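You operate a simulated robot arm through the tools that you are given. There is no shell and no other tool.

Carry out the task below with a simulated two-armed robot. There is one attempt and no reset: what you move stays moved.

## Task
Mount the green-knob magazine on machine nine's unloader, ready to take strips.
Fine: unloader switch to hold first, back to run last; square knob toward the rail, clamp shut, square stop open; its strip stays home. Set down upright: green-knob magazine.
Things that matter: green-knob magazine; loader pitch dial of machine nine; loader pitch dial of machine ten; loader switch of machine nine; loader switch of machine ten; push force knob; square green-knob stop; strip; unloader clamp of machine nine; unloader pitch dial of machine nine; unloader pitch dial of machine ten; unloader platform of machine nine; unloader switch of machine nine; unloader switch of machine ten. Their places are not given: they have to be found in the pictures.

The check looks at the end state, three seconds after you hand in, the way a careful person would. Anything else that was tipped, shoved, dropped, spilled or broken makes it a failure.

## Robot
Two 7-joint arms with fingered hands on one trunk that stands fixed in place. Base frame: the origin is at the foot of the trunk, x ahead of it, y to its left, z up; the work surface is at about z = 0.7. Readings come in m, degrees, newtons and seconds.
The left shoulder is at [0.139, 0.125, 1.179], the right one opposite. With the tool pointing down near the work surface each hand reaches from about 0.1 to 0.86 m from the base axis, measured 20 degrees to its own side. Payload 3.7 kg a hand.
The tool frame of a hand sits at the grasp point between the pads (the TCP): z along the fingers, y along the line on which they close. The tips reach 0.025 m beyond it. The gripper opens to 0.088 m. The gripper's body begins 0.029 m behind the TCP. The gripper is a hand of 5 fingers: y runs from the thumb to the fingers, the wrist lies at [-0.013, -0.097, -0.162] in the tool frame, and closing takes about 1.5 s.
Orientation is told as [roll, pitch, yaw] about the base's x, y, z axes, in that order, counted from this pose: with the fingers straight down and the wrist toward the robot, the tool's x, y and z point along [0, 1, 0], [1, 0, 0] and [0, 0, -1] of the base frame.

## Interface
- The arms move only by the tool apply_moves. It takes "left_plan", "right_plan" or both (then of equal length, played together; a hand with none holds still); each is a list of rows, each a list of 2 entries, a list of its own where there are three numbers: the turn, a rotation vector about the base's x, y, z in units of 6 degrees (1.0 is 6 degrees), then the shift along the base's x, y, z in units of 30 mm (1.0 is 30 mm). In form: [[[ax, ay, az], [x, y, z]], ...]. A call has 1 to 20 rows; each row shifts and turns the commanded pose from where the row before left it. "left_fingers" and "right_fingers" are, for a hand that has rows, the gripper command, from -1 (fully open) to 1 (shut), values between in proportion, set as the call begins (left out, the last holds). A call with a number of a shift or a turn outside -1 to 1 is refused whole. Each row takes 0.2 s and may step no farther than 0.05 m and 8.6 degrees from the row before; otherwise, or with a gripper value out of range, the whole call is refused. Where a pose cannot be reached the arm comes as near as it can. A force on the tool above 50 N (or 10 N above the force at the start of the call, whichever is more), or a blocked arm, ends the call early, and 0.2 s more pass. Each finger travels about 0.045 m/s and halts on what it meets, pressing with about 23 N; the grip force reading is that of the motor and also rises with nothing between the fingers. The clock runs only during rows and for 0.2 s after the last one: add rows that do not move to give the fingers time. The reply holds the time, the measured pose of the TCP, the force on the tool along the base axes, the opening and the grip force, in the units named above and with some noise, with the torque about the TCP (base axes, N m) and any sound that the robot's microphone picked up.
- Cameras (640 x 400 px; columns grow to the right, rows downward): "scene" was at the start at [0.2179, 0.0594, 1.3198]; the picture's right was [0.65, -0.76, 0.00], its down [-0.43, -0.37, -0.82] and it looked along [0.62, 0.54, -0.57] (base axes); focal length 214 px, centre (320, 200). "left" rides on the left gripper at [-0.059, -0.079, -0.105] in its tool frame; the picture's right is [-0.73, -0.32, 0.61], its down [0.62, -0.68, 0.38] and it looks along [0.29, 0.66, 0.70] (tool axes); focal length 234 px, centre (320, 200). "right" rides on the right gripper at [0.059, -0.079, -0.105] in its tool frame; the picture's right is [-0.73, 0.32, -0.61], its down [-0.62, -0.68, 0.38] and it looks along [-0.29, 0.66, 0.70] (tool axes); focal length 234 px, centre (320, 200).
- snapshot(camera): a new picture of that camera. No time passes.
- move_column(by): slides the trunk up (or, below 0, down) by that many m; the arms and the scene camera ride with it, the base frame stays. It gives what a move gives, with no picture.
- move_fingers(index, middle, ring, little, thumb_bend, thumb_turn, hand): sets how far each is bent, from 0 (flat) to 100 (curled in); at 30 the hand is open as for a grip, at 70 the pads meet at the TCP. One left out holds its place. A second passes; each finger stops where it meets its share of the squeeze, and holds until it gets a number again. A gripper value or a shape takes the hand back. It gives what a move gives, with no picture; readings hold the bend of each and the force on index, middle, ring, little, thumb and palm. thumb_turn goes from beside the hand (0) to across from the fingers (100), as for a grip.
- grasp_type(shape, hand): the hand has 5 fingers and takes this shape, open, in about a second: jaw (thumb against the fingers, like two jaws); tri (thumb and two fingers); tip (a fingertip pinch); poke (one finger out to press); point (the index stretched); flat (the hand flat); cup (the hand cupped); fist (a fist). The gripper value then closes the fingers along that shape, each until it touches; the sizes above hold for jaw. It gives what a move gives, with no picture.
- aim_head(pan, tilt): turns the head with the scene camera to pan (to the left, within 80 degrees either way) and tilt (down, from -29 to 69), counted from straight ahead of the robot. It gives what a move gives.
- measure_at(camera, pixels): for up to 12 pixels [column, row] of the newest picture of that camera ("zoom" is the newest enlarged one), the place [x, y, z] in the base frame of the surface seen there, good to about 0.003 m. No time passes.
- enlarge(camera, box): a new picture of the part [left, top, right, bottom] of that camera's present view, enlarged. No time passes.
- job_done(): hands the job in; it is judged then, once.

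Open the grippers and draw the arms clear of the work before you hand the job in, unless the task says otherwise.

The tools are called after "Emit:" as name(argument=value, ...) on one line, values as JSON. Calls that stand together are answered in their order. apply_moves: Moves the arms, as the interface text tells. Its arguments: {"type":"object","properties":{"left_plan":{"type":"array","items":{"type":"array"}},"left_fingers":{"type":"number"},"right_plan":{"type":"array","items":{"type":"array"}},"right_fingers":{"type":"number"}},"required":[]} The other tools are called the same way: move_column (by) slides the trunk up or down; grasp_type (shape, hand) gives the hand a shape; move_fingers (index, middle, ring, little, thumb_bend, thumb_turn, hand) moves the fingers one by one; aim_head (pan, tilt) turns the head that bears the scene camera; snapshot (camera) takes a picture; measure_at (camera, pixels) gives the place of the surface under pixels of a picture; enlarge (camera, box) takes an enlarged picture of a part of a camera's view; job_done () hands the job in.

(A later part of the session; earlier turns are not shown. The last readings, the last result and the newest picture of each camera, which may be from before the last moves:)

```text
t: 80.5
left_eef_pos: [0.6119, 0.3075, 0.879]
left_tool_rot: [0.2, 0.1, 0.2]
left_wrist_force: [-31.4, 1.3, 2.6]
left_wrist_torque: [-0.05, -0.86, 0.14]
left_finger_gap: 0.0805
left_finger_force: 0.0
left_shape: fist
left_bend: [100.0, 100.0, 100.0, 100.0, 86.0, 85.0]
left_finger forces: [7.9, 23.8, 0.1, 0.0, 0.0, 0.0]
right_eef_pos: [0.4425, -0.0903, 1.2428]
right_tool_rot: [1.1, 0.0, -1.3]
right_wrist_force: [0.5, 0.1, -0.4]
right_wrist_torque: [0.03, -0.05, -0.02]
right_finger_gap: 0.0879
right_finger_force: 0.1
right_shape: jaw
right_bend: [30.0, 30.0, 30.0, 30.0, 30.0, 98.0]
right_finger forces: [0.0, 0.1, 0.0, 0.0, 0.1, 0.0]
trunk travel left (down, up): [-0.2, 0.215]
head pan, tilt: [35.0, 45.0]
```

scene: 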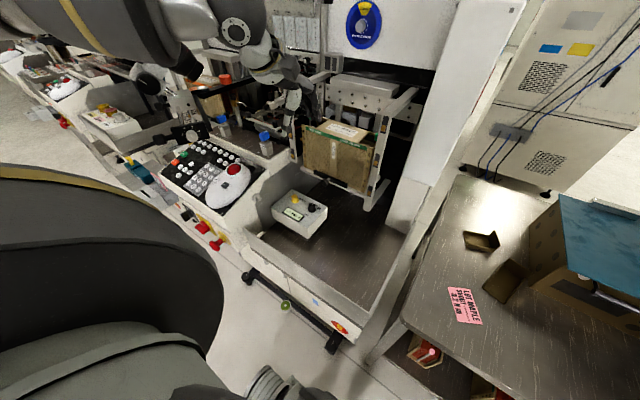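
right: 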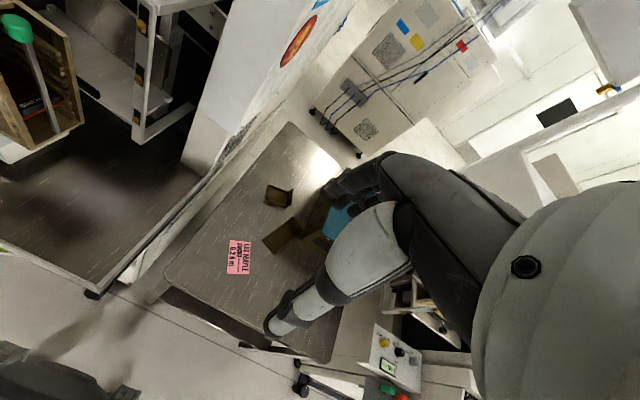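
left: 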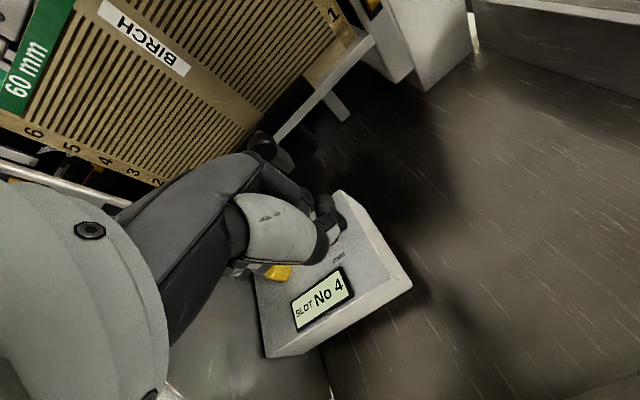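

31 N with no further motion: fully pushed. Back off and check the clamp stays.

Emit:
apply_moves(left_plan=[[[0, 0, 0], [-0.15, 0, 0]], [[0, 0, 0], [-0.3, 0, 0]], [[0, 0, 0], [-0.6, 0, 0]], [[0, 0, 0], [-0.8, 0, 0]], [[0, 0, 0], [-0.8, 0, 0.3]], [[0, 0, 0], [-0.6, 0, 0.6]], [[0, 0, 0], [0, 0, 0.8]], [[0, 0, 0], [0, 0, 0.8]], [[0, 0, 0], [0, 0, 0]]])

Emit:
enlarge(camera="scene", box=[280, 80, 400, 200])

Emit:
enlarge(camera="right", box=[0, 0, 220, 160])

Emit:
snapshot(camera="left")

```text
t: 82.5
left_eef_pos: [0.5206, 0.3063, 0.9536]
left_tool_rot: [0.2, 0.2, 0.2]
left_wrist_force: [0.6, 0.1, 0.9]
left_wrist_torque: [-0.02, 0.02, 0.01]
left_finger_gap: 0.0804
left_finger_force: 0.0
left_shape: fist
left_bend: [100.0, 100.0, 100.0, 100.0, 86.0, 85.0]
left_finger forces: [0.0, 0.0, 0.0, 0.0, 0.0, 0.1]
right_eef_pos: [0.4469, -0.0912, 1.2422]
right_tool_rot: [1.0, 0.3, -1.3]
right_wrist_force: [-0.3, -0.2, -0.9]
right_wrist_torque: [-0.04, -0.02, 0.0]
right_finger_gap: 0.0878
right_finger_force: 0.2
right_shape: jaw
right_bend: [30.0, 30.0, 30.0, 30.0, 30.0, 98.0]
right_finger forces: [0.0, 0.1, 0.1, 0.0, 0.1, 0.0]
trunk travel left (down, up): [-0.2, 0.215]
head pan, tilt: [35.0, 45.0]
```

```text
3.33 times, centred on (340, 140) of scene
```

zoom: 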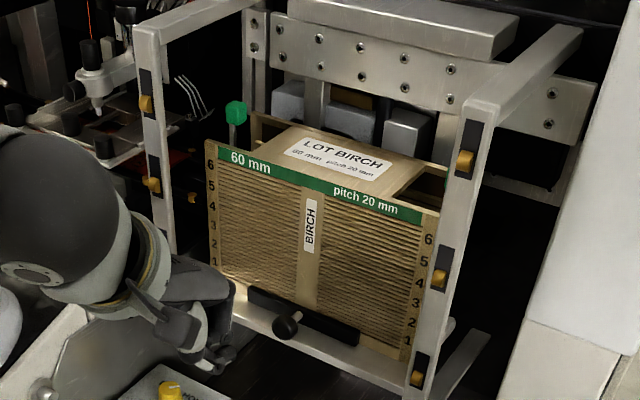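

```text
2.50 times, centred on (110, 80) of right
```

zoom: 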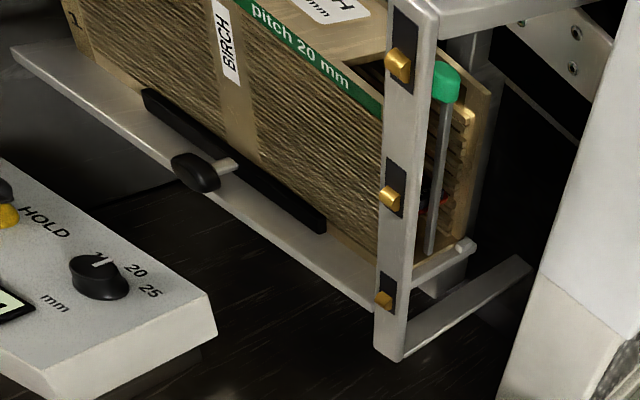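

```text
taken
```

left: 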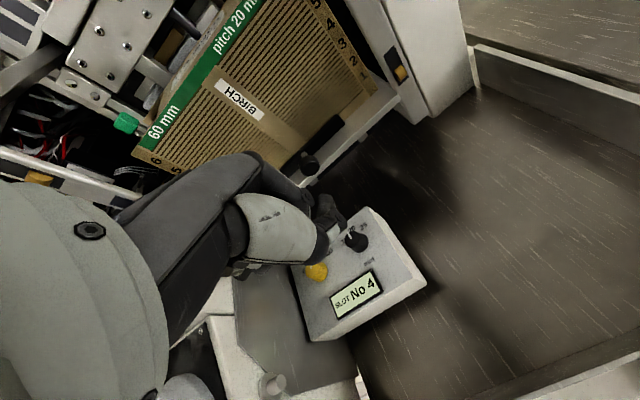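

Clamp stays shut. Before operating the square stop, I measure machine ten's open stops relative to its magazine for reference.

Emit:
aim_head(pan=-15, tilt=20)

Emit:
snapshot(camera="scene")

Emit:
enlarge(camera="scene", box=[450, 190, 545, 270])

```text
t: 83.6
left_eef_pos: [0.5198, 0.3073, 0.9523]
left_tool_rot: [0.2, 0.1, 0.1]
left_wrist_force: [-0.1, 0.9, 0.0]
left_wrist_torque: [0.01, 0.03, 0.01]
left_finger_gap: 0.0806
left_finger_force: 0.0
left_shape: fist
left_bend: [100.0, 100.0, 100.0, 100.0, 86.0, 85.0]
left_finger forces: [0.0, 0.1, 0.0, 0.1, 0.0, 0.0]
right_eef_pos: [0.4473, -0.0916, 1.2428]
right_tool_rot: [1.0, 0.2, -1.4]
right_wrist_force: [-1.2, -0.5, 0.8]
right_wrist_torque: [0.02, 0.01, 0.01]
right_finger_gap: 0.0879
right_finger_force: 0.0
right_shape: jaw
right_bend: [30.0, 30.0, 30.0, 30.0, 30.0, 98.0]
right_finger forces: [0.1, 0.0, 0.1, 0.0, 0.0, 0.1]
trunk travel left (down, up): [-0.2, 0.215]
head pan, tilt: [-15.0, 20.0]
```

```text
taken
```

scene: 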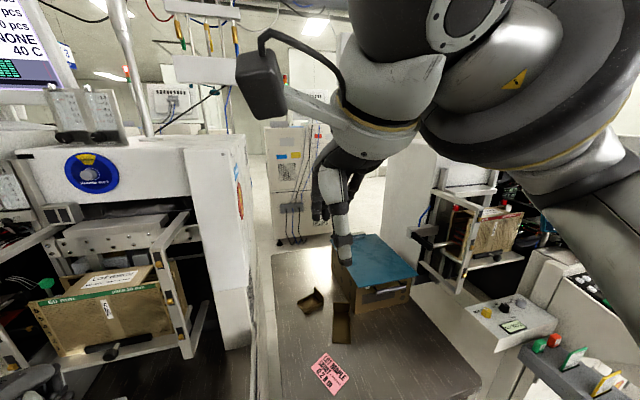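

```text
5.00 times, centred on (498, 230) of scene
```

zoom: 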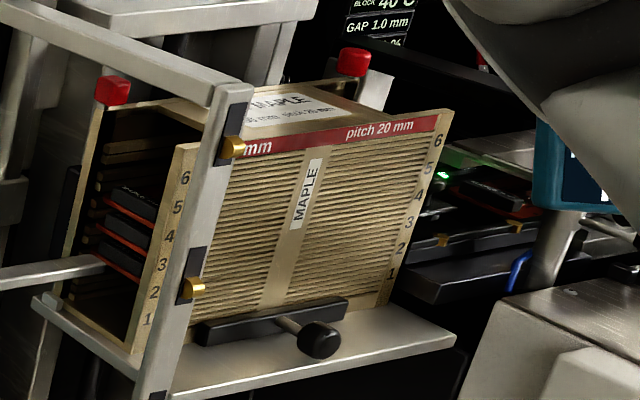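

Emit:
measure_at(camera="zoom", pixels=[[112, 92], [352, 62], [105, 112], [180, 150], [190, 148], [440, 112], [370, 95], [200, 100], [435, 120], [345, 85], [160, 345], [95, 140]])

Emit:
enlarge(camera="scene", box=[460, 195, 484, 213])

Emit:
enlarge(camera="scene", box=[508, 192, 540, 216])

```text
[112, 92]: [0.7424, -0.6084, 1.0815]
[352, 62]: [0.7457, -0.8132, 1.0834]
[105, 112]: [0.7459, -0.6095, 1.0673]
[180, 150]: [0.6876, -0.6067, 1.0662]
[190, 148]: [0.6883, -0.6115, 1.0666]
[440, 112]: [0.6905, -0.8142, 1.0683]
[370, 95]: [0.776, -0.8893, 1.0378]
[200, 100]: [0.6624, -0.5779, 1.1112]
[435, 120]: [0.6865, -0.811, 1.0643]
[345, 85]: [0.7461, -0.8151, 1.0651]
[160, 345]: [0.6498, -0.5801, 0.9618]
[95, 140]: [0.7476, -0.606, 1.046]
```

```text
16.00 times, centred on (472, 204) of scene
```

zoom: 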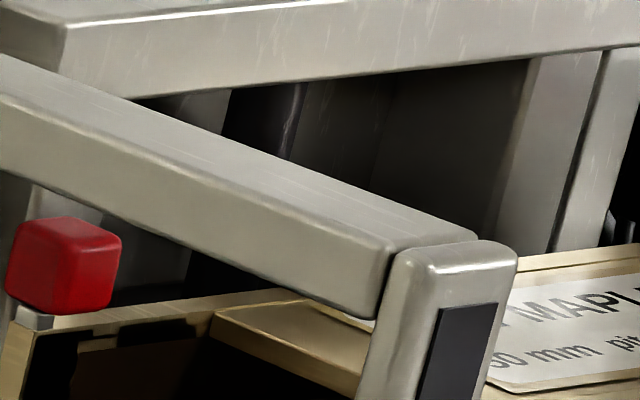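

```text
16.00 times, centred on (524, 204) of scene
```

zoom: 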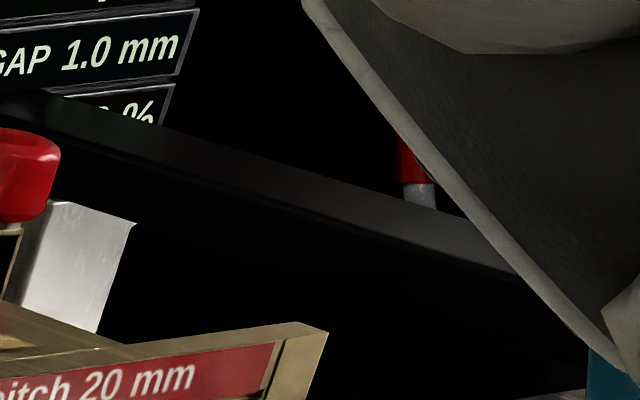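

I re-zoom on machine ten's square stop and measure knob and wall edges precisely.

Emit:
enlarge(camera="scene", box=[456, 195, 496, 225])

Emit:
measure_at(camera="zoom", pixels=[[97, 155], [128, 150], [100, 168], [135, 165], [150, 200], [95, 205], [80, 240], [88, 215], [110, 215], [160, 180], [250, 165], [75, 300]])

```text
13.33 times, centred on (476, 210) of scene
```

zoom: 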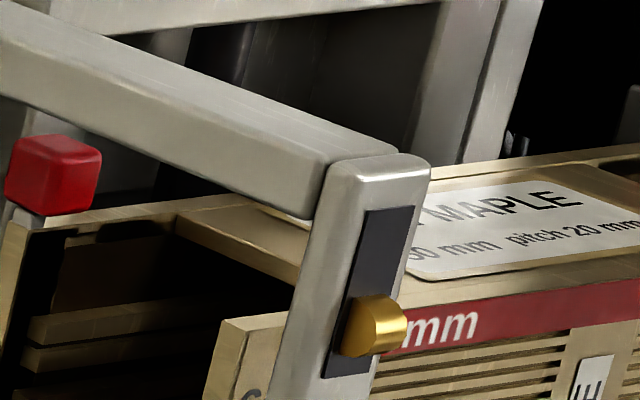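

```text
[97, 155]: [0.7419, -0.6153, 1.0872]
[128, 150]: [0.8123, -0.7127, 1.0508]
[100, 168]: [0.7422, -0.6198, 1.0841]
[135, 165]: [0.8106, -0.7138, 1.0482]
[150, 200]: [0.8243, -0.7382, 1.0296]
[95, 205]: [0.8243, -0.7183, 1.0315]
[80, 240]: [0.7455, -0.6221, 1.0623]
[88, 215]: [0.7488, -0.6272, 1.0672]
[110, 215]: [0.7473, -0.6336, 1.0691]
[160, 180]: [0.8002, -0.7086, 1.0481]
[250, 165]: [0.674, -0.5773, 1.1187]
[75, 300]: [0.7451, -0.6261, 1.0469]
```

Open means knob over the far wall (+x ≈34 mm for our magazine). I'll push the square knob (≈0.715, 0.411, 1.046) toward +x with the side of the left index, hand yawed ~90° so its body stays right of the frame arm. First raise, shape "point", and yaw.

Emit:
apply_moves(left_plan=[[[0, 0, 0], [-0.2, -0.2, 0.8]], [[0, 0, 0], [-0.2, -0.2, 0.9]], [[0, 0, 0.5], [-0.2, -0.2, 0.9]], [[0, 0, 0.8], [0, -0.2, 0.9]], [[0, 0, 0.9], [0, 0, 0.9]], [[0, 0, 0.9], [0, 0, 0.9]], [[0, 0, 0.9], [0, 0, 0.9]], [[0, 0, 0.9], [0, 0, 0.3]], [[0, 0, 0.9], [0, 0, 0]], [[0, 0, 0.9], [0, 0, 0]], [[0, 0, 0.9], [0, 0, 0]], [[0, 0, 0.9], [0, 0, 0]], [[0, 0, 0], [0, 0, 0]]])

Emit:
grasp_type(shape="point", hand="left")

Emit:
aim_head(pan=35, tilt=35)

Emit:
snapshot(camera="left")

Emit:
snapshot(camera="scene")

```text
t: 86.4
left_eef_pos: [0.5022, 0.2834, 1.1484]
left_tool_rot: [0.2, 0.2, 51.1]
left_wrist_force: [0.2, -0.3, 0.6]
left_wrist_torque: [0.01, 0.0, 0.0]
left_finger_gap: 0.0808
left_finger_force: 0.0
left_shape: fist
left_bend: [100.0, 100.0, 100.0, 100.0, 86.0, 85.0]
left_finger forces: [0.1, 0.0, 0.0, 0.0, 0.0, 0.1]
right_eef_pos: [0.4465, -0.0909, 1.2424]
right_tool_rot: [1.0, 0.2, -1.3]
right_wrist_force: [-0.9, 0.1, -0.2]
right_wrist_torque: [-0.02, 0.0, 0.01]
right_finger_gap: 0.0877
right_finger_force: 0.1
right_shape: jaw
right_bend: [30.0, 30.0, 30.0, 30.0, 30.0, 98.0]
right_finger forces: [0.0, 0.0, 0.0, 0.0, 0.0, 0.1]
trunk travel left (down, up): [-0.2, 0.215]
head pan, tilt: [-15.0, 20.0]
```

```text
t: 87.3
left_eef_pos: [0.5019, 0.2828, 1.1489]
left_tool_rot: [0.1, 0.1, 51.1]
left_wrist_force: [0.1, 0.2, -0.5]
left_wrist_torque: [0.02, -0.02, -0.03]
left_finger_gap: 0.0806
left_finger_force: 0.0
left_shape: point
left_bend: [20.0, 100.0, 100.0, 100.0, 98.0, 88.0]
left_finger forces: [0.0, 0.1, 0.1, 0.0, 0.1, 0.1]
right_eef_pos: [0.4462, -0.0907, 1.2427]
right_tool_rot: [1.0, 0.3, -1.4]
right_wrist_force: [-0.1, 0.8, 0.0]
right_wrist_torque: [0.0, 0.04, 0.01]
right_finger_gap: 0.0875
right_finger_force: 0.1
right_shape: jaw
right_bend: [30.0, 30.0, 30.0, 30.0, 30.0, 98.0]
right_finger forces: [0.0, 0.0, 0.0, 0.1, 0.0, 0.0]
trunk travel left (down, up): [-0.2, 0.215]
head pan, tilt: [-15.0, 20.0]
```

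```text
t: 88.5
left_eef_pos: [0.5028, 0.2846, 1.1483]
left_tool_rot: [0.2, 0.1, 51.0]
left_wrist_force: [-0.2, 0.5, 0.0]
left_wrist_torque: [-0.02, 0.05, 0.04]
left_finger_gap: 0.0807
left_finger_force: 0.0
left_shape: point
left_bend: [20.0, 100.0, 100.0, 100.0, 98.0, 88.0]
left_finger forces: [0.0, 0.0, 0.0, 0.1, 0.0, 0.0]
right_eef_pos: [0.4467, -0.0902, 1.2432]
right_tool_rot: [1.0, 0.1, -1.3]
right_wrist_force: [0.1, 0.2, 0.0]
right_wrist_torque: [-0.02, -0.01, 0.02]
right_finger_gap: 0.0878
right_finger_force: 0.0
right_shape: jaw
right_bend: [30.0, 30.0, 30.0, 30.0, 30.0, 98.0]
right_finger forces: [0.0, 0.0, 0.1, 0.1, 0.0, 0.0]
trunk travel left (down, up): [-0.2, 0.215]
head pan, tilt: [35.0, 35.0]
```

```text
taken
```

left: 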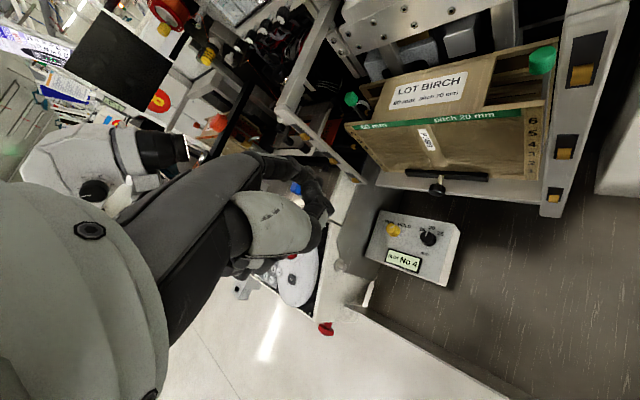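

```text
taken
```

scene: 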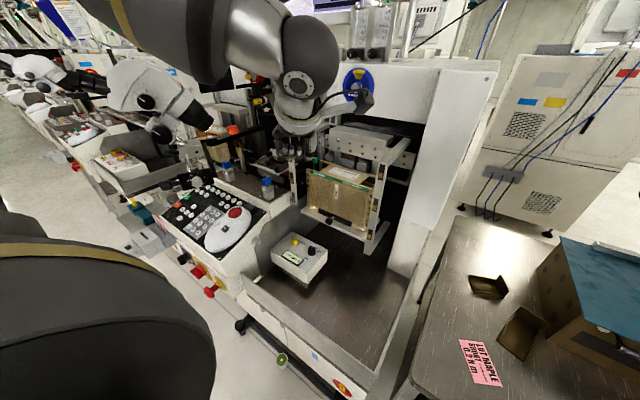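

Zoom on the left hand to find the index fingertip.

Emit:
enlarge(camera="left", box=[220, 120, 360, 280])

Emit:
measure_at(camera="zoom", pixels=[[300, 75], [330, 90], [360, 100], [340, 100], [380, 110], [310, 160], [330, 200], [345, 210], [290, 120], [280, 85], [370, 160], [400, 105]])

```text
2.50 times, centred on (290, 200) of left
```

zoom: 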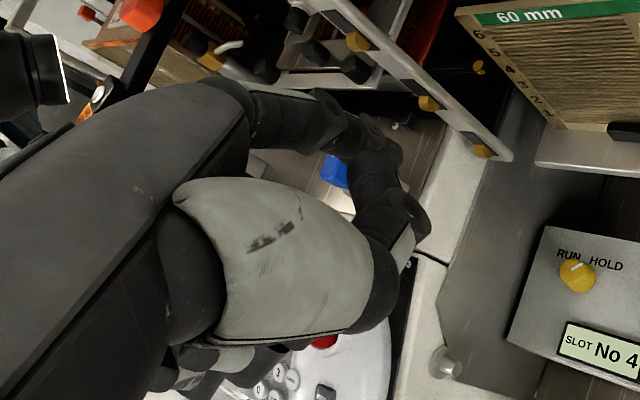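

```text
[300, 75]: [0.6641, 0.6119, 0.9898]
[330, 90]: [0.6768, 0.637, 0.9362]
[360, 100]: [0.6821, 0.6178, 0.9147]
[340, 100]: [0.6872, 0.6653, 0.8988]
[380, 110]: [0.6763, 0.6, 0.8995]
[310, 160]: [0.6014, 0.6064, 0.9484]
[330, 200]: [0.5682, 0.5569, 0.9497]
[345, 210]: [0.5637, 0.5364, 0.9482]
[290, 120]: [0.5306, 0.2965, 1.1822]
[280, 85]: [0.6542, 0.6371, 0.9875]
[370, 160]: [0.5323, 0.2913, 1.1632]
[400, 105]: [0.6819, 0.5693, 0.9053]
```

Measure along the index and thumb in this zoom.

Emit:
measure_at(camera="zoom", pixels=[[270, 115], [310, 130], [330, 125], [350, 135], [375, 135], [395, 155], [398, 170], [385, 185], [400, 205], [420, 225], [405, 250], [380, 150]])

```text
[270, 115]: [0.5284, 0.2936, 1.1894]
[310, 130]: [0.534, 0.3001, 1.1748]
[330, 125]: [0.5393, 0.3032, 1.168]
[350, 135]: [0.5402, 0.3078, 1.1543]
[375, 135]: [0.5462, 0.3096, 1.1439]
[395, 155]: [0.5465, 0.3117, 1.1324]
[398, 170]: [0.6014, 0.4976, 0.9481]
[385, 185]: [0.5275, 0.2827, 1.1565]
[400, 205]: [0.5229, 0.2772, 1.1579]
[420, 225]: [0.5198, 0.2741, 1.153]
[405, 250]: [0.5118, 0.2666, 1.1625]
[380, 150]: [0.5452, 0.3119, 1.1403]
```

I need the machine cover's front position and the knob's exact place; zoom the scene and measure.

Emit:
enlarge(camera="scene", box=[290, 60, 450, 190])

Emit:
measure_at(camera="zoom", pixels=[[480, 150], [500, 220], [400, 170], [300, 120], [400, 200], [250, 255], [330, 275], [440, 300], [480, 120], [340, 225], [200, 190], [560, 200]])

```text
3.08 times, centred on (370, 125) of scene
```

zoom: 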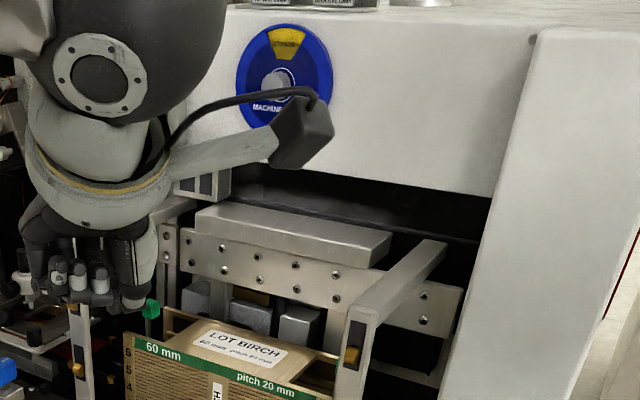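

```text
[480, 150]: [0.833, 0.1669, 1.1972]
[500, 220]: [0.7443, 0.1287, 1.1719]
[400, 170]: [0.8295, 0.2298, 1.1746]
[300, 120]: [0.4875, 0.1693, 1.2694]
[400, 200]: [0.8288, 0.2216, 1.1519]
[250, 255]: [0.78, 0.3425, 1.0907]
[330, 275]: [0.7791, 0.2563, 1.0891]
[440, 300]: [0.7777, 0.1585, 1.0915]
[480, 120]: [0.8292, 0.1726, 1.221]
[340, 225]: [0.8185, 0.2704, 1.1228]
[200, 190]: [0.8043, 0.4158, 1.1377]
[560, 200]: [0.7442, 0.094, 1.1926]
```

Cover front is at x≈0.83. A yaw of ~70° gives good clearance. Move the index to just in front of the square knob, above the wall.

Emit:
apply_moves(left_plan=[[[0, 0, 0.4], [0.5, 0.3, 0]], [[0, 0, 0.4], [0.6, 0.35, -0.1]], [[0, 0, 0.4], [0.6, 0.35, -0.2]], [[0, 0, 0.4], [0.6, 0.35, -0.2]], [[0, 0, 0.4], [0.6, 0.35, -0.2]], [[0, 0, 0.4], [0.6, 0.35, -0.2]], [[0, 0, 0.4], [0.6, 0.35, -0.2]], [[0, 0, 0.4], [0.5, 0.3, -0.2]], [[0, 0, 0], [0, 0, 0]], [[0, 0, 0], [0, 0, 0]]])

Emit:
snapshot(camera="left")

Emit:
enlarge(camera="scene", box=[270, 60, 430, 190])

```text
t: 90.7
left_eef_pos: [0.6391, 0.3644, 1.1079]
left_tool_rot: [0.2, 0.1, 70.3]
left_wrist_force: [-0.6, -0.6, -0.7]
left_wrist_torque: [-0.01, 0.03, 0.01]
left_finger_gap: 0.0804
left_finger_force: 0.2
left_shape: point
left_bend: [20.0, 100.0, 100.0, 100.0, 98.0, 88.0]
left_finger forces: [0.0, 0.0, 0.0, 0.1, 0.0, 0.0]
right_eef_pos: [0.4471, -0.0917, 1.2418]
right_tool_rot: [1.1, 0.3, -1.4]
right_wrist_force: [-0.4, 0.9, -0.2]
right_wrist_torque: [-0.02, 0.02, 0.0]
right_finger_gap: 0.088
right_finger_force: 0.1
right_shape: jaw
right_bend: [30.0, 30.0, 30.0, 30.0, 30.0, 98.0]
right_finger forces: [0.0, 0.0, 0.1, 0.1, 0.0, 0.1]
trunk travel left (down, up): [-0.2, 0.215]
head pan, tilt: [35.0, 35.0]
```

```text
taken
```

left: 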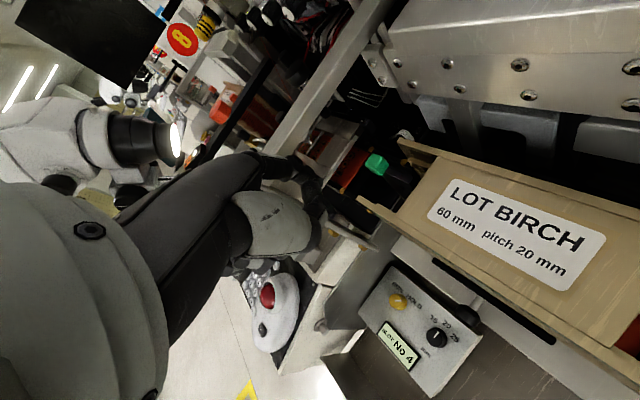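

```text
3.08 times, centred on (350, 125) of scene
```

zoom: 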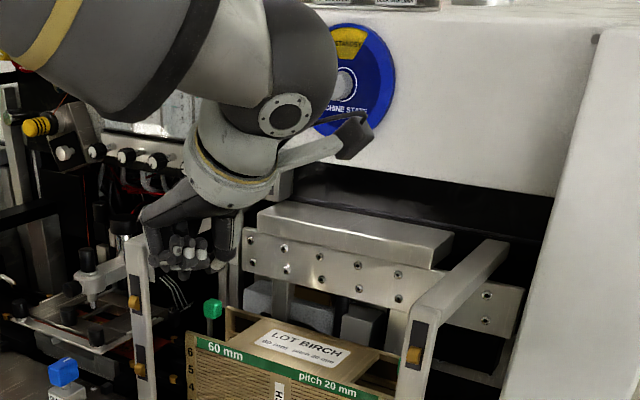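

Zoom on the left camera around the knob (377,165) and the index tip.

Emit:
enlarge(camera="left", box=[270, 120, 450, 260])

Emit:
measure_at(camera="zoom", pixels=[[365, 150], [350, 140], [385, 155], [360, 165], [380, 170], [400, 180], [420, 185], [490, 75], [330, 265], [200, 245], [180, 220], [150, 200]])

```text
2.86 times, centred on (360, 190) of left
```

zoom: 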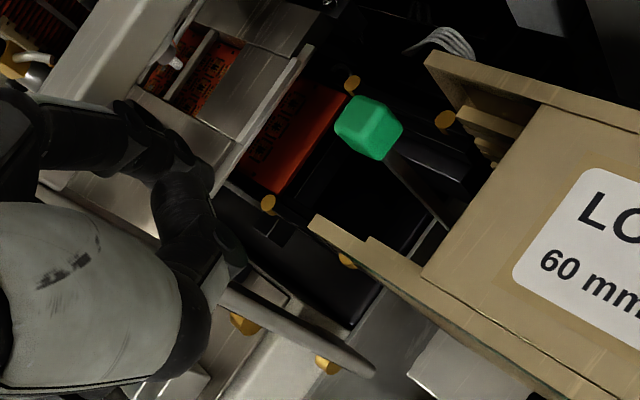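

```text
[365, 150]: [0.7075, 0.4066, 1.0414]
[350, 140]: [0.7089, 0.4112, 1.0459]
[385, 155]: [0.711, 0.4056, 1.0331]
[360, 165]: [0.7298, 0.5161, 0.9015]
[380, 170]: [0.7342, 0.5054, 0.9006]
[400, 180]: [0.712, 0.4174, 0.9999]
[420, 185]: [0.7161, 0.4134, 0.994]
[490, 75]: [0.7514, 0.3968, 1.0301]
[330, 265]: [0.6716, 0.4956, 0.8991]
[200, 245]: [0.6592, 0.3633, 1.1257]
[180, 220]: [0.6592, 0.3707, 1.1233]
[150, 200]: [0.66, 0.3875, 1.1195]
```

Measure the knob's top face corners and rod for exact position.

Emit:
measure_at(camera="zoom", pixels=[[365, 115], [352, 100], [378, 108], [398, 128], [340, 125], [375, 135], [355, 130], [410, 170], [430, 205], [440, 225], [320, 225], [440, 65]])

Emit:
measure_at(camera="left", pixels=[[315, 185], [325, 195], [330, 205], [300, 170], [310, 175], [320, 178]])

```text
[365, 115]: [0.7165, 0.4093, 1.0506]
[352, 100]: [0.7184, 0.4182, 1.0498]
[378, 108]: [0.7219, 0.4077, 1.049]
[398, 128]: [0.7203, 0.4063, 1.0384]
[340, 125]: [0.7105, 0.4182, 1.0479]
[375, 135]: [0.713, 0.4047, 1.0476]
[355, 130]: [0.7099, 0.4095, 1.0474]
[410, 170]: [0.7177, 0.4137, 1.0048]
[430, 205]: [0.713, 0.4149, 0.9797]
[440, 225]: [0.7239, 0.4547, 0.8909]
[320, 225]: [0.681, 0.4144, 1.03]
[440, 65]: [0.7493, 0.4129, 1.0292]
```

```text
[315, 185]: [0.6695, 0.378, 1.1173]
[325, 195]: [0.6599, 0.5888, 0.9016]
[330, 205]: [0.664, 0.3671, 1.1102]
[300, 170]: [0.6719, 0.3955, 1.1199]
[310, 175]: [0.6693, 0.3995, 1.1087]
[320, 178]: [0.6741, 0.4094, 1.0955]
```

Knob centre (0.7155, 0.4115), z 1.037–1.050. Index front at (0.674, 0.409). Lower by 46 mm so the tip is at knob height.

Emit:
apply_moves(left_plan=[[[0, 0, 0], [0, 0.05, -0.4]], [[0, 0, 0], [0, 0, -0.5]], [[0, 0, 0], [0, 0, -0.4]], [[0, 0, 0], [0, 0, -0.23]], [[0, 0, 0], [0, 0, 0]]])

Emit:
enlarge(camera="left", box=[250, 120, 430, 260])

Emit:
enlarge(camera="scene", box=[290, 100, 390, 180])

```text
t: 91.9
left_eef_pos: [0.6399, 0.365, 1.0635]
left_tool_rot: [0.2, 0.2, 70.3]
left_wrist_force: [0.3, 0.8, -0.6]
left_wrist_torque: [0.0, 0.01, -0.02]
left_finger_gap: 0.0805
left_finger_force: 0.1
left_shape: point
left_bend: [20.0, 100.0, 100.0, 100.0, 98.0, 88.0]
left_finger forces: [0.1, 0.0, 0.1, 0.1, 0.0, 0.0]
right_eef_pos: [0.4465, -0.0907, 1.2426]
right_tool_rot: [1.1, 0.2, -1.3]
right_wrist_force: [0.5, 0.5, 0.3]
right_wrist_torque: [-0.02, -0.01, -0.02]
right_finger_gap: 0.0878
right_finger_force: 0.1
right_shape: jaw
right_bend: [30.0, 30.0, 30.0, 30.0, 30.0, 98.0]
right_finger forces: [0.0, 0.0, 0.1, 0.1, 0.0, 0.0]
trunk travel left (down, up): [-0.2, 0.215]
head pan, tilt: [35.0, 35.0]
```

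```text
2.86 times, centred on (340, 190) of left
```

zoom: 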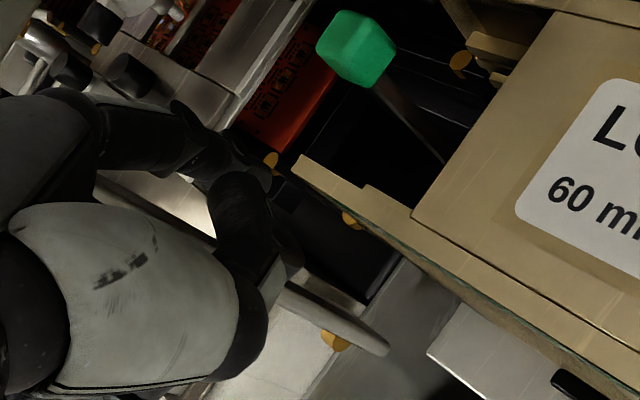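

```text
5.00 times, centred on (340, 140) of scene
```

zoom: 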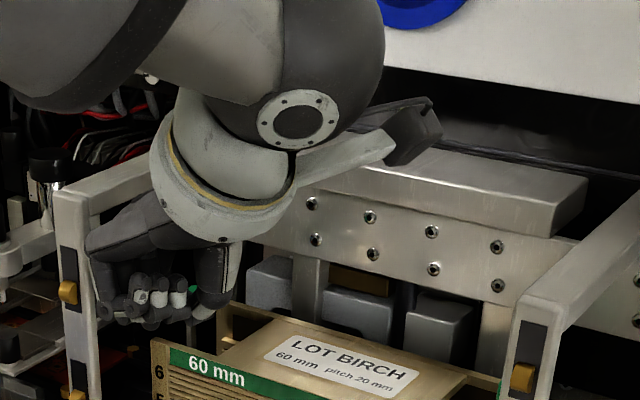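

Advance +x toward the knob; expected contact near TCP x≈0.674.

Emit:
apply_moves(left_plan=[[[0, 0, 0], [0.3, 0, 0]], [[0, 0, 0], [0.3, 0, 0]], [[0, 0, 0], [0.2, 0, 0]], [[0, 0, 0], [0.1, 0, 0]], [[0, 0, 0], [0, 0, 0]]])

Emit:
enlarge(camera="left", box=[250, 120, 430, 260])

```text
t: 93.1
left_eef_pos: [0.6682, 0.3669, 1.0639]
left_tool_rot: [0.3, 0.1, 70.3]
left_wrist_force: [0.6, 0.3, -0.5]
left_wrist_torque: [0.0, -0.03, 0.02]
left_finger_gap: 0.0805
left_finger_force: 0.1
left_shape: point
left_bend: [20.0, 100.0, 100.0, 100.0, 98.0, 88.0]
left_finger forces: [0.1, 0.0, 0.0, 0.1, 0.0, 0.0]
right_eef_pos: [0.4463, -0.0921, 1.242]
right_tool_rot: [0.9, 0.3, -1.2]
right_wrist_force: [1.0, 0.6, 0.4]
right_wrist_torque: [0.0, -0.02, 0.03]
right_finger_gap: 0.0881
right_finger_force: 0.1
right_shape: jaw
right_bend: [30.0, 30.0, 30.0, 30.0, 30.0, 98.0]
right_finger forces: [0.0, 0.1, 0.0, 0.0, 0.0, 0.0]
trunk travel left (down, up): [-0.2, 0.215]
head pan, tilt: [35.0, 35.0]
```

```text
2.86 times, centred on (340, 190) of left
```

zoom: 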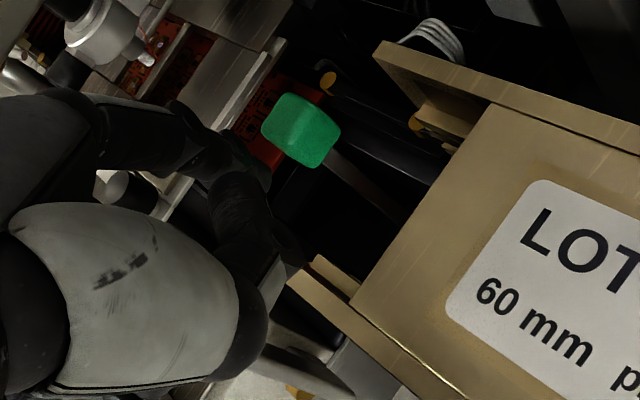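

The index tip is next to the knob. Continue in 3 mm steps, watching forces.

Emit:
apply_moves(left_plan=[[[0, 0, 0], [0.1, 0, 0]], [[0, 0, 0], [0.1, 0, 0]], [[0, 0, 0], [0, 0, 0]]])

Emit:
apply_moves(left_plan=[[[0, 0, 0], [0.1, 0, 0]], [[0, 0, 0], [0, 0, 0]]])

Emit:
enlarge(camera="left", box=[250, 120, 430, 260])

```text
t: 93.9
left_eef_pos: [0.6731, 0.3664, 1.0636]
left_tool_rot: [0.3, 0.1, 70.3]
left_wrist_force: [-0.9, 0.8, 0.4]
left_wrist_torque: [0.0, 0.01, -0.01]
left_finger_gap: 0.0806
left_finger_force: 0.0
left_shape: point
left_bend: [20.0, 100.0, 100.0, 100.0, 98.0, 88.0]
left_finger forces: [0.1, 0.0, 0.1, 0.0, 0.0, 0.0]
right_eef_pos: [0.4461, -0.0905, 1.2428]
right_tool_rot: [0.9, 0.2, -1.3]
right_wrist_force: [0.5, -0.9, 0.5]
right_wrist_torque: [-0.02, 0.02, 0.01]
right_finger_gap: 0.0877
right_finger_force: 0.1
right_shape: jaw
right_bend: [30.0, 30.0, 30.0, 30.0, 30.0, 98.0]
right_finger forces: [0.0, 0.0, 0.0, 0.0, 0.1, 0.0]
trunk travel left (down, up): [-0.2, 0.215]
head pan, tilt: [35.0, 35.0]
```

```text
t: 94.5
left_eef_pos: [0.6753, 0.3657, 1.0636]
left_tool_rot: [0.2, 0.1, 70.3]
left_wrist_force: [-1.7, 0.5, -0.4]
left_wrist_torque: [0.03, 0.02, 0.08]
left_finger_gap: 0.0808
left_finger_force: 0.0
left_shape: point
left_bend: [20.0, 100.0, 100.0, 100.0, 98.0, 88.0]
left_finger forces: [1.3, 0.1, 0.0, 0.1, 0.0, 0.1]
right_eef_pos: [0.4468, -0.0914, 1.2425]
right_tool_rot: [1.0, 0.3, -1.2]
right_wrist_force: [-0.6, 0.5, 0.5]
right_wrist_torque: [0.03, -0.03, -0.02]
right_finger_gap: 0.0879
right_finger_force: 0.0
right_shape: jaw
right_bend: [30.0, 30.0, 30.0, 30.0, 30.0, 98.0]
right_finger forces: [0.0, 0.1, 0.0, 0.0, 0.0, 0.0]
trunk travel left (down, up): [-0.2, 0.215]
head pan, tilt: [35.0, 35.0]
```

```text
2.86 times, centred on (340, 190) of left
```

zoom: 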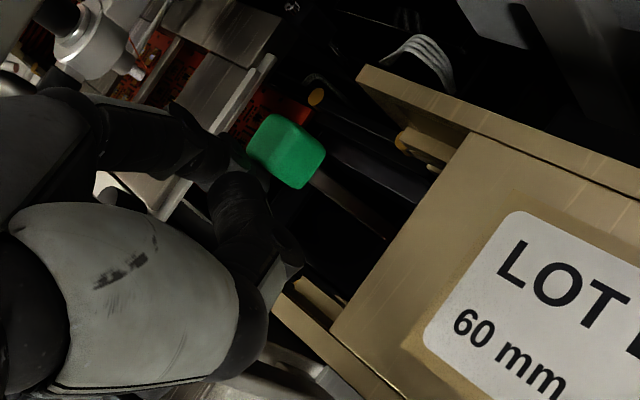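

Contact (1.3 N). Push on 6 mm and see whether the stop slides.

Emit:
apply_moves(left_plan=[[[0, 0, 0], [0.1, 0, 0]], [[0, 0, 0], [0.1, 0, 0]], [[0, 0, 0], [0, 0, 0]]])

Emit:
enlarge(camera="left", box=[250, 120, 430, 260])

Emit:
measure_at(camera="zoom", pixels=[[290, 160], [270, 130], [315, 160], [295, 140], [350, 210], [360, 70], [280, 315], [375, 235]])

```text
t: 95.3
left_eef_pos: [0.6818, 0.3662, 1.0639]
left_tool_rot: [0.2, 0.2, 70.2]
left_wrist_force: [-2.0, 0.3, 0.1]
left_wrist_torque: [0.02, 0.02, 0.05]
left_finger_gap: 0.0806
left_finger_force: 0.0
left_shape: point
left_bend: [20.0, 100.0, 100.0, 100.0, 98.0, 88.0]
left_finger forces: [1.4, 0.1, 0.1, 0.0, 0.1, 0.0]
right_eef_pos: [0.4464, -0.0903, 1.2417]
right_tool_rot: [1.0, 0.2, -1.3]
right_wrist_force: [-0.2, 0.3, 0.8]
right_wrist_torque: [-0.03, 0.02, 0.02]
right_finger_gap: 0.088
right_finger_force: 0.0
right_shape: jaw
right_bend: [30.0, 30.0, 30.0, 30.0, 30.0, 98.0]
right_finger forces: [0.0, 0.0, 0.0, 0.1, 0.0, 0.0]
trunk travel left (down, up): [-0.2, 0.215]
head pan, tilt: [35.0, 35.0]
```

```text
2.86 times, centred on (340, 190) of left
```

zoom: 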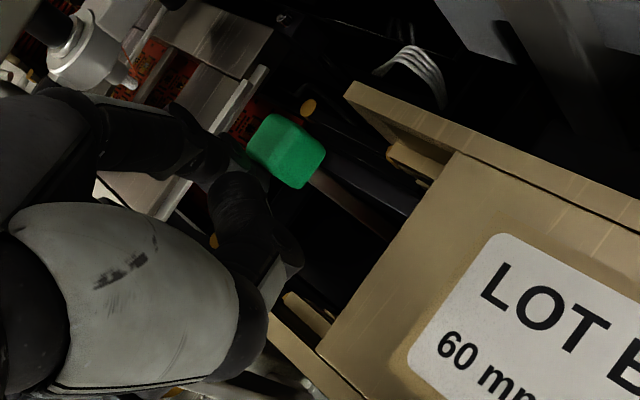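

```text
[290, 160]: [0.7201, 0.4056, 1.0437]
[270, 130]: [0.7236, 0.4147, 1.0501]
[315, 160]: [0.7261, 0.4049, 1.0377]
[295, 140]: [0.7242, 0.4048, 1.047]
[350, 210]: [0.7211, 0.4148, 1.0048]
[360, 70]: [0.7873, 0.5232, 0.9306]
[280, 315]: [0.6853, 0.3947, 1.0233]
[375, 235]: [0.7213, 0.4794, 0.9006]
```

The stop slides easily (1.4 N; knob moved to x≈0.722). Continue 18 mm more.

Emit:
apply_moves(left_plan=[[[0, 0, 0], [0.15, 0, 0]], [[0, 0, 0], [0.15, 0, 0]], [[0, 0, 0], [0.15, 0, 0]], [[0, 0, 0], [0.15, 0, 0]], [[0, 0, 0], [0, 0, 0]]])

Emit:
enlarge(camera="left", box=[250, 120, 430, 260])

Emit:
enlarge(camera="scene", box=[290, 100, 390, 180])

```text
t: 96.5
left_eef_pos: [0.6987, 0.3654, 1.0641]
left_tool_rot: [0.2, 0.0, 70.4]
left_wrist_force: [-0.4, 0.4, -0.3]
left_wrist_torque: [0.01, -0.01, 0.07]
left_finger_gap: 0.0804
left_finger_force: 0.1
left_shape: point
left_bend: [20.0, 100.0, 100.0, 100.0, 98.0, 88.0]
left_finger forces: [1.3, 0.1, 0.0, 0.1, 0.0, 0.0]
right_eef_pos: [0.4471, -0.0911, 1.2412]
right_tool_rot: [0.9, 0.3, -1.3]
right_wrist_force: [-0.1, 0.1, 0.3]
right_wrist_torque: [0.02, 0.01, -0.01]
right_finger_gap: 0.088
right_finger_force: 0.0
right_shape: jaw
right_bend: [30.0, 30.0, 30.0, 30.0, 30.0, 98.0]
right_finger forces: [0.0, 0.0, 0.1, 0.1, 0.0, 0.0]
trunk travel left (down, up): [-0.2, 0.215]
head pan, tilt: [35.0, 35.0]
```

```text
2.86 times, centred on (340, 190) of left
```

zoom: 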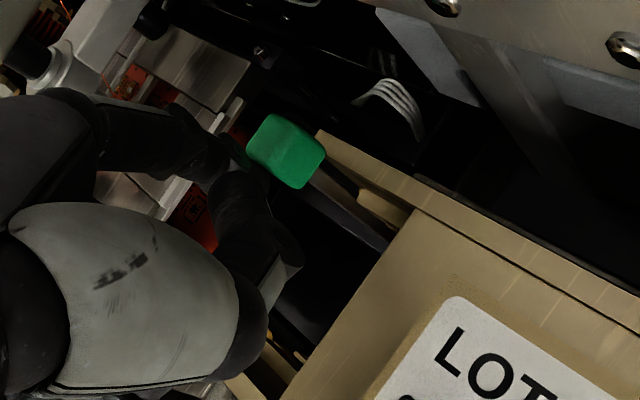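

```text
5.00 times, centred on (340, 140) of scene
```

zoom: 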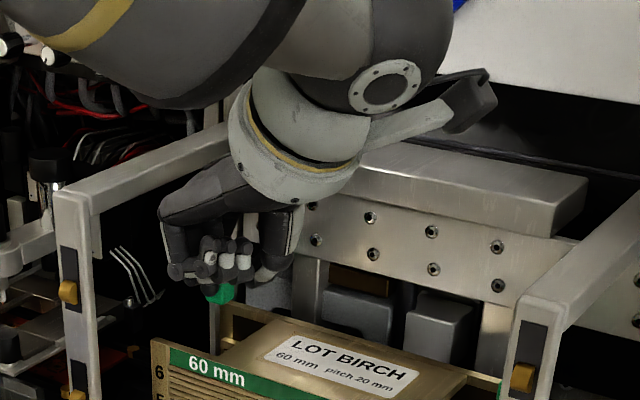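

Continue toward the far wall in 3 mm steps until it reaches its end.

Emit:
apply_moves(left_plan=[[[0, 0, 0], [0.1, 0, 0]], [[0, 0, 0], [0.1, 0, 0]], [[0, 0, 0], [0.1, 0, 0]], [[0, 0, 0], [0, 0, 0]]])

Emit:
enlarge(camera="left", box=[250, 120, 430, 260])

Emit:
measure_at(camera="zoom", pixels=[[290, 160], [270, 130], [315, 160], [295, 140], [340, 195], [320, 150], [345, 165], [330, 185]])

```text
t: 97.5
left_eef_pos: [0.7099, 0.3667, 1.0632]
left_tool_rot: [0.2, 0.1, 70.4]
left_wrist_force: [-0.9, 0.2, 0.2]
left_wrist_torque: [0.02, 0.01, 0.06]
left_finger_gap: 0.0803
left_finger_force: 0.1
left_shape: point
left_bend: [20.0, 100.0, 100.0, 100.0, 98.0, 88.0]
left_finger forces: [1.4, 0.0, 0.1, 0.0, 0.0, 0.0]
right_eef_pos: [0.4465, -0.0927, 1.2427]
right_tool_rot: [0.9, 0.2, -1.2]
right_wrist_force: [-0.2, -0.3, 0.9]
right_wrist_torque: [0.03, 0.02, 0.03]
right_finger_gap: 0.0878
right_finger_force: 0.1
right_shape: jaw
right_bend: [30.0, 30.0, 30.0, 30.0, 30.0, 98.0]
right_finger forces: [0.0, 0.1, 0.0, 0.1, 0.0, 0.0]
trunk travel left (down, up): [-0.2, 0.215]
head pan, tilt: [35.0, 35.0]
```

```text
2.86 times, centred on (340, 190) of left
```

zoom: 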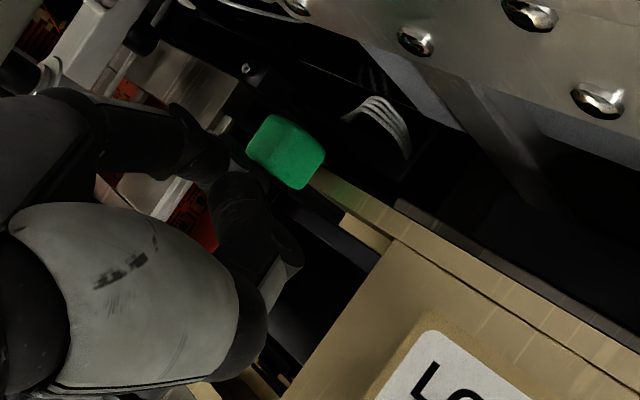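

```text
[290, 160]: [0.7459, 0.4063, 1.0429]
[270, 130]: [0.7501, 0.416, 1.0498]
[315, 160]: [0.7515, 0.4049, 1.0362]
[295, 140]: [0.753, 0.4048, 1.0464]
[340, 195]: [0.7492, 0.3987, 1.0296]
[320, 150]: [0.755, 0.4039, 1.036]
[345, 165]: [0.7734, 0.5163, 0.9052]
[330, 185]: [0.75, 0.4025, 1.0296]
```

Knob is over the far wall now (moved ≈35 mm). I push 3 mm more to feel for the end stop.

Emit:
apply_moves(left_plan=[[[0, 0, 0], [0.07, 0, 0]], [[0, 0, 0], [0.05, 0, 0]], [[0, 0, 0], [0, 0, 0]]])

Emit:
enlarge(camera="left", box=[250, 120, 430, 260])

```text
t: 98.3
left_eef_pos: [0.7117, 0.3654, 1.0642]
left_tool_rot: [0.1, 0.1, 70.3]
left_wrist_force: [-4.3, -0.7, 1.4]
left_wrist_torque: [0.1, 0.02, 0.24]
left_finger_gap: 0.0808
left_finger_force: 0.1
left_shape: point
left_bend: [21.0, 100.0, 100.0, 100.0, 98.0, 88.0]
left_finger forces: [5.0, 0.0, 0.1, 0.0, 0.0, 0.1]
right_eef_pos: [0.4454, -0.0912, 1.2419]
right_tool_rot: [0.9, 0.3, -1.3]
right_wrist_force: [0.2, 1.1, -0.6]
right_wrist_torque: [0.01, 0.02, 0.01]
right_finger_gap: 0.0879
right_finger_force: 0.0
right_shape: jaw
right_bend: [30.0, 30.0, 30.0, 30.0, 30.0, 98.0]
right_finger forces: [0.0, 0.0, 0.1, 0.0, 0.1, 0.0]
trunk travel left (down, up): [-0.2, 0.215]
head pan, tilt: [35.0, 35.0]
```

```text
2.86 times, centred on (340, 190) of left
```

zoom: 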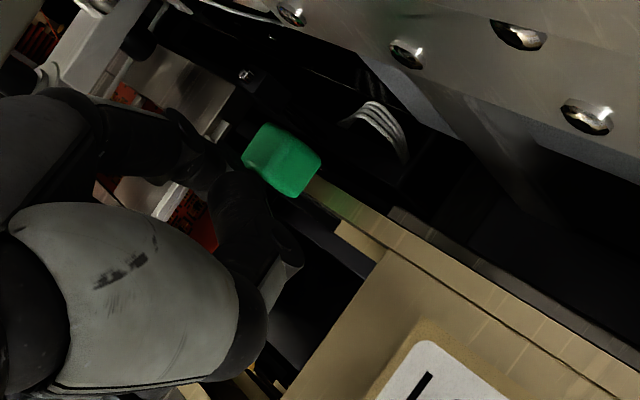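

End of travel reached (force 5 N): square stop fully open. Back off and withdraw the hand upward and back.

Emit:
apply_moves(left_plan=[[[0, 0, 0], [-0.3, 0, 0]], [[0, 0, 0], [-0.5, 0, 0]], [[0, 0, 0], [-0.5, 0, 0.3]], [[0, 0, 0], [-0.5, 0, 0.7]], [[0, 0, 0], [-0.7, -0.2, 0.5]], [[0, 0, -0.5], [-0.8, -0.3, 0.3]], [[0, 0, -0.9], [-0.8, -0.3, 0]], [[0, 0, -0.9], [-0.8, 0, 0]], [[0, 0, -0.9], [-0.8, 0, 0]], [[0, 0, -0.9], [-0.5, 0, 0]], [[0, 0, -0.9], [0, 0, 0]], [[0, 0, 0], [0, 0, 0]]])

Emit:
snapshot(camera="left")

Emit:
enlarge(camera="scene", box=[270, 90, 400, 200])

```text
t: 100.9
left_eef_pos: [0.5267, 0.3424, 1.1179]
left_tool_rot: [0.2, 0.1, 40.2]
left_wrist_force: [-1.0, 0.4, 0.7]
left_wrist_torque: [0.01, -0.02, 0.0]
left_finger_gap: 0.0805
left_finger_force: 0.1
left_shape: point
left_bend: [20.0, 100.0, 100.0, 100.0, 98.0, 88.0]
left_finger forces: [0.0, 0.0, 0.0, 0.1, 0.0, 0.1]
right_eef_pos: [0.4463, -0.0913, 1.2426]
right_tool_rot: [0.9, 0.2, -1.2]
right_wrist_force: [-0.1, 0.7, -0.2]
right_wrist_torque: [0.04, 0.03, -0.02]
right_finger_gap: 0.0881
right_finger_force: 0.0
right_shape: jaw
right_bend: [30.0, 30.0, 30.0, 30.0, 30.0, 98.0]
right_finger forces: [0.0, 0.0, 0.0, 0.0, 0.0, 0.1]
trunk travel left (down, up): [-0.2, 0.215]
head pan, tilt: [35.0, 35.0]
```

```text
taken
```

left: 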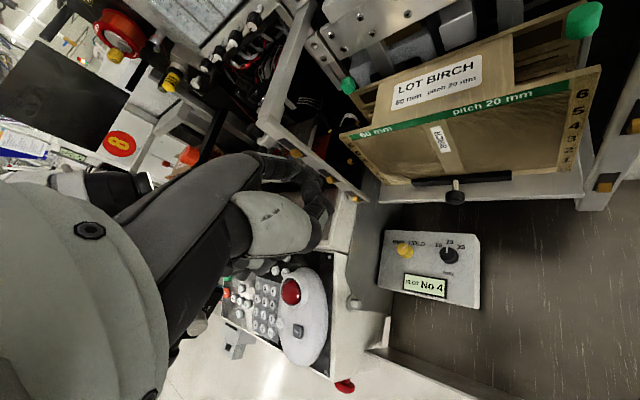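

```text
3.64 times, centred on (335, 145) of scene
```

zoom: 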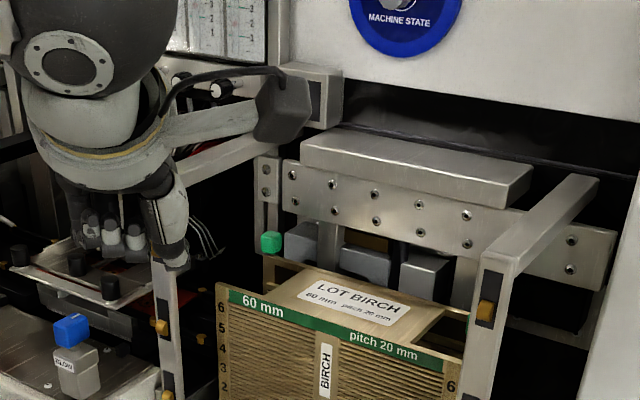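

Square stop is open like machine ten's. Check clamp, strip and seating with zooms before switching back to RUN.

Emit:
enlarge(camera="left", box=[330, 60, 430, 150])

Emit:
enlarge(camera="left", box=[380, 140, 600, 300])

Emit:
enlarge(camera="right", box=[0, 0, 220, 160])

```text
4.44 times, centred on (380, 105) of left
```

zoom: 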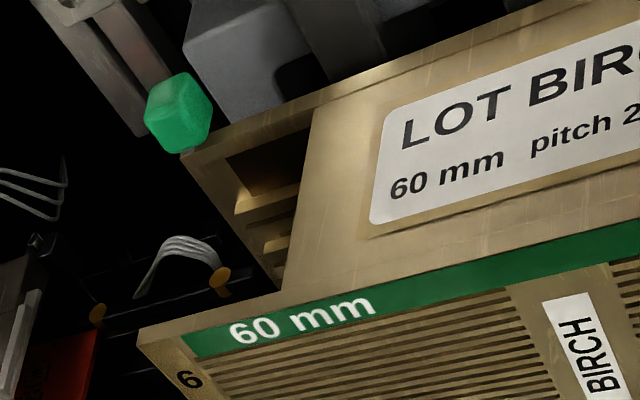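

```text
2.50 times, centred on (490, 220) of left
```

zoom: 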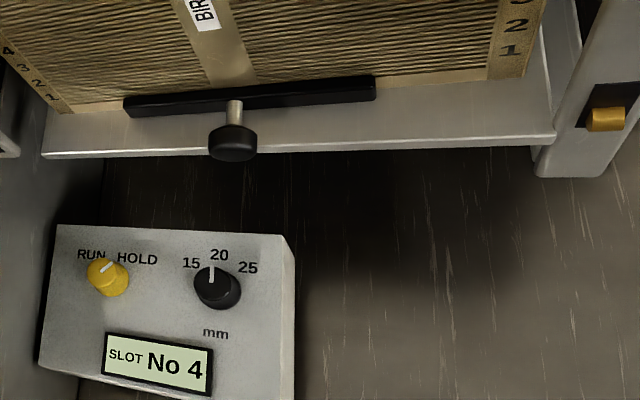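

```text
2.50 times, centred on (110, 80) of right
```

zoom: 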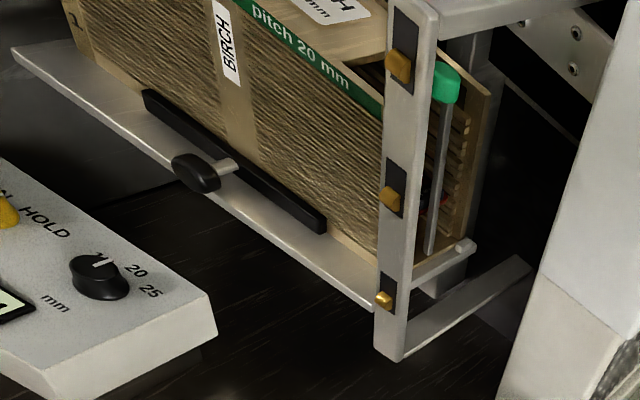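

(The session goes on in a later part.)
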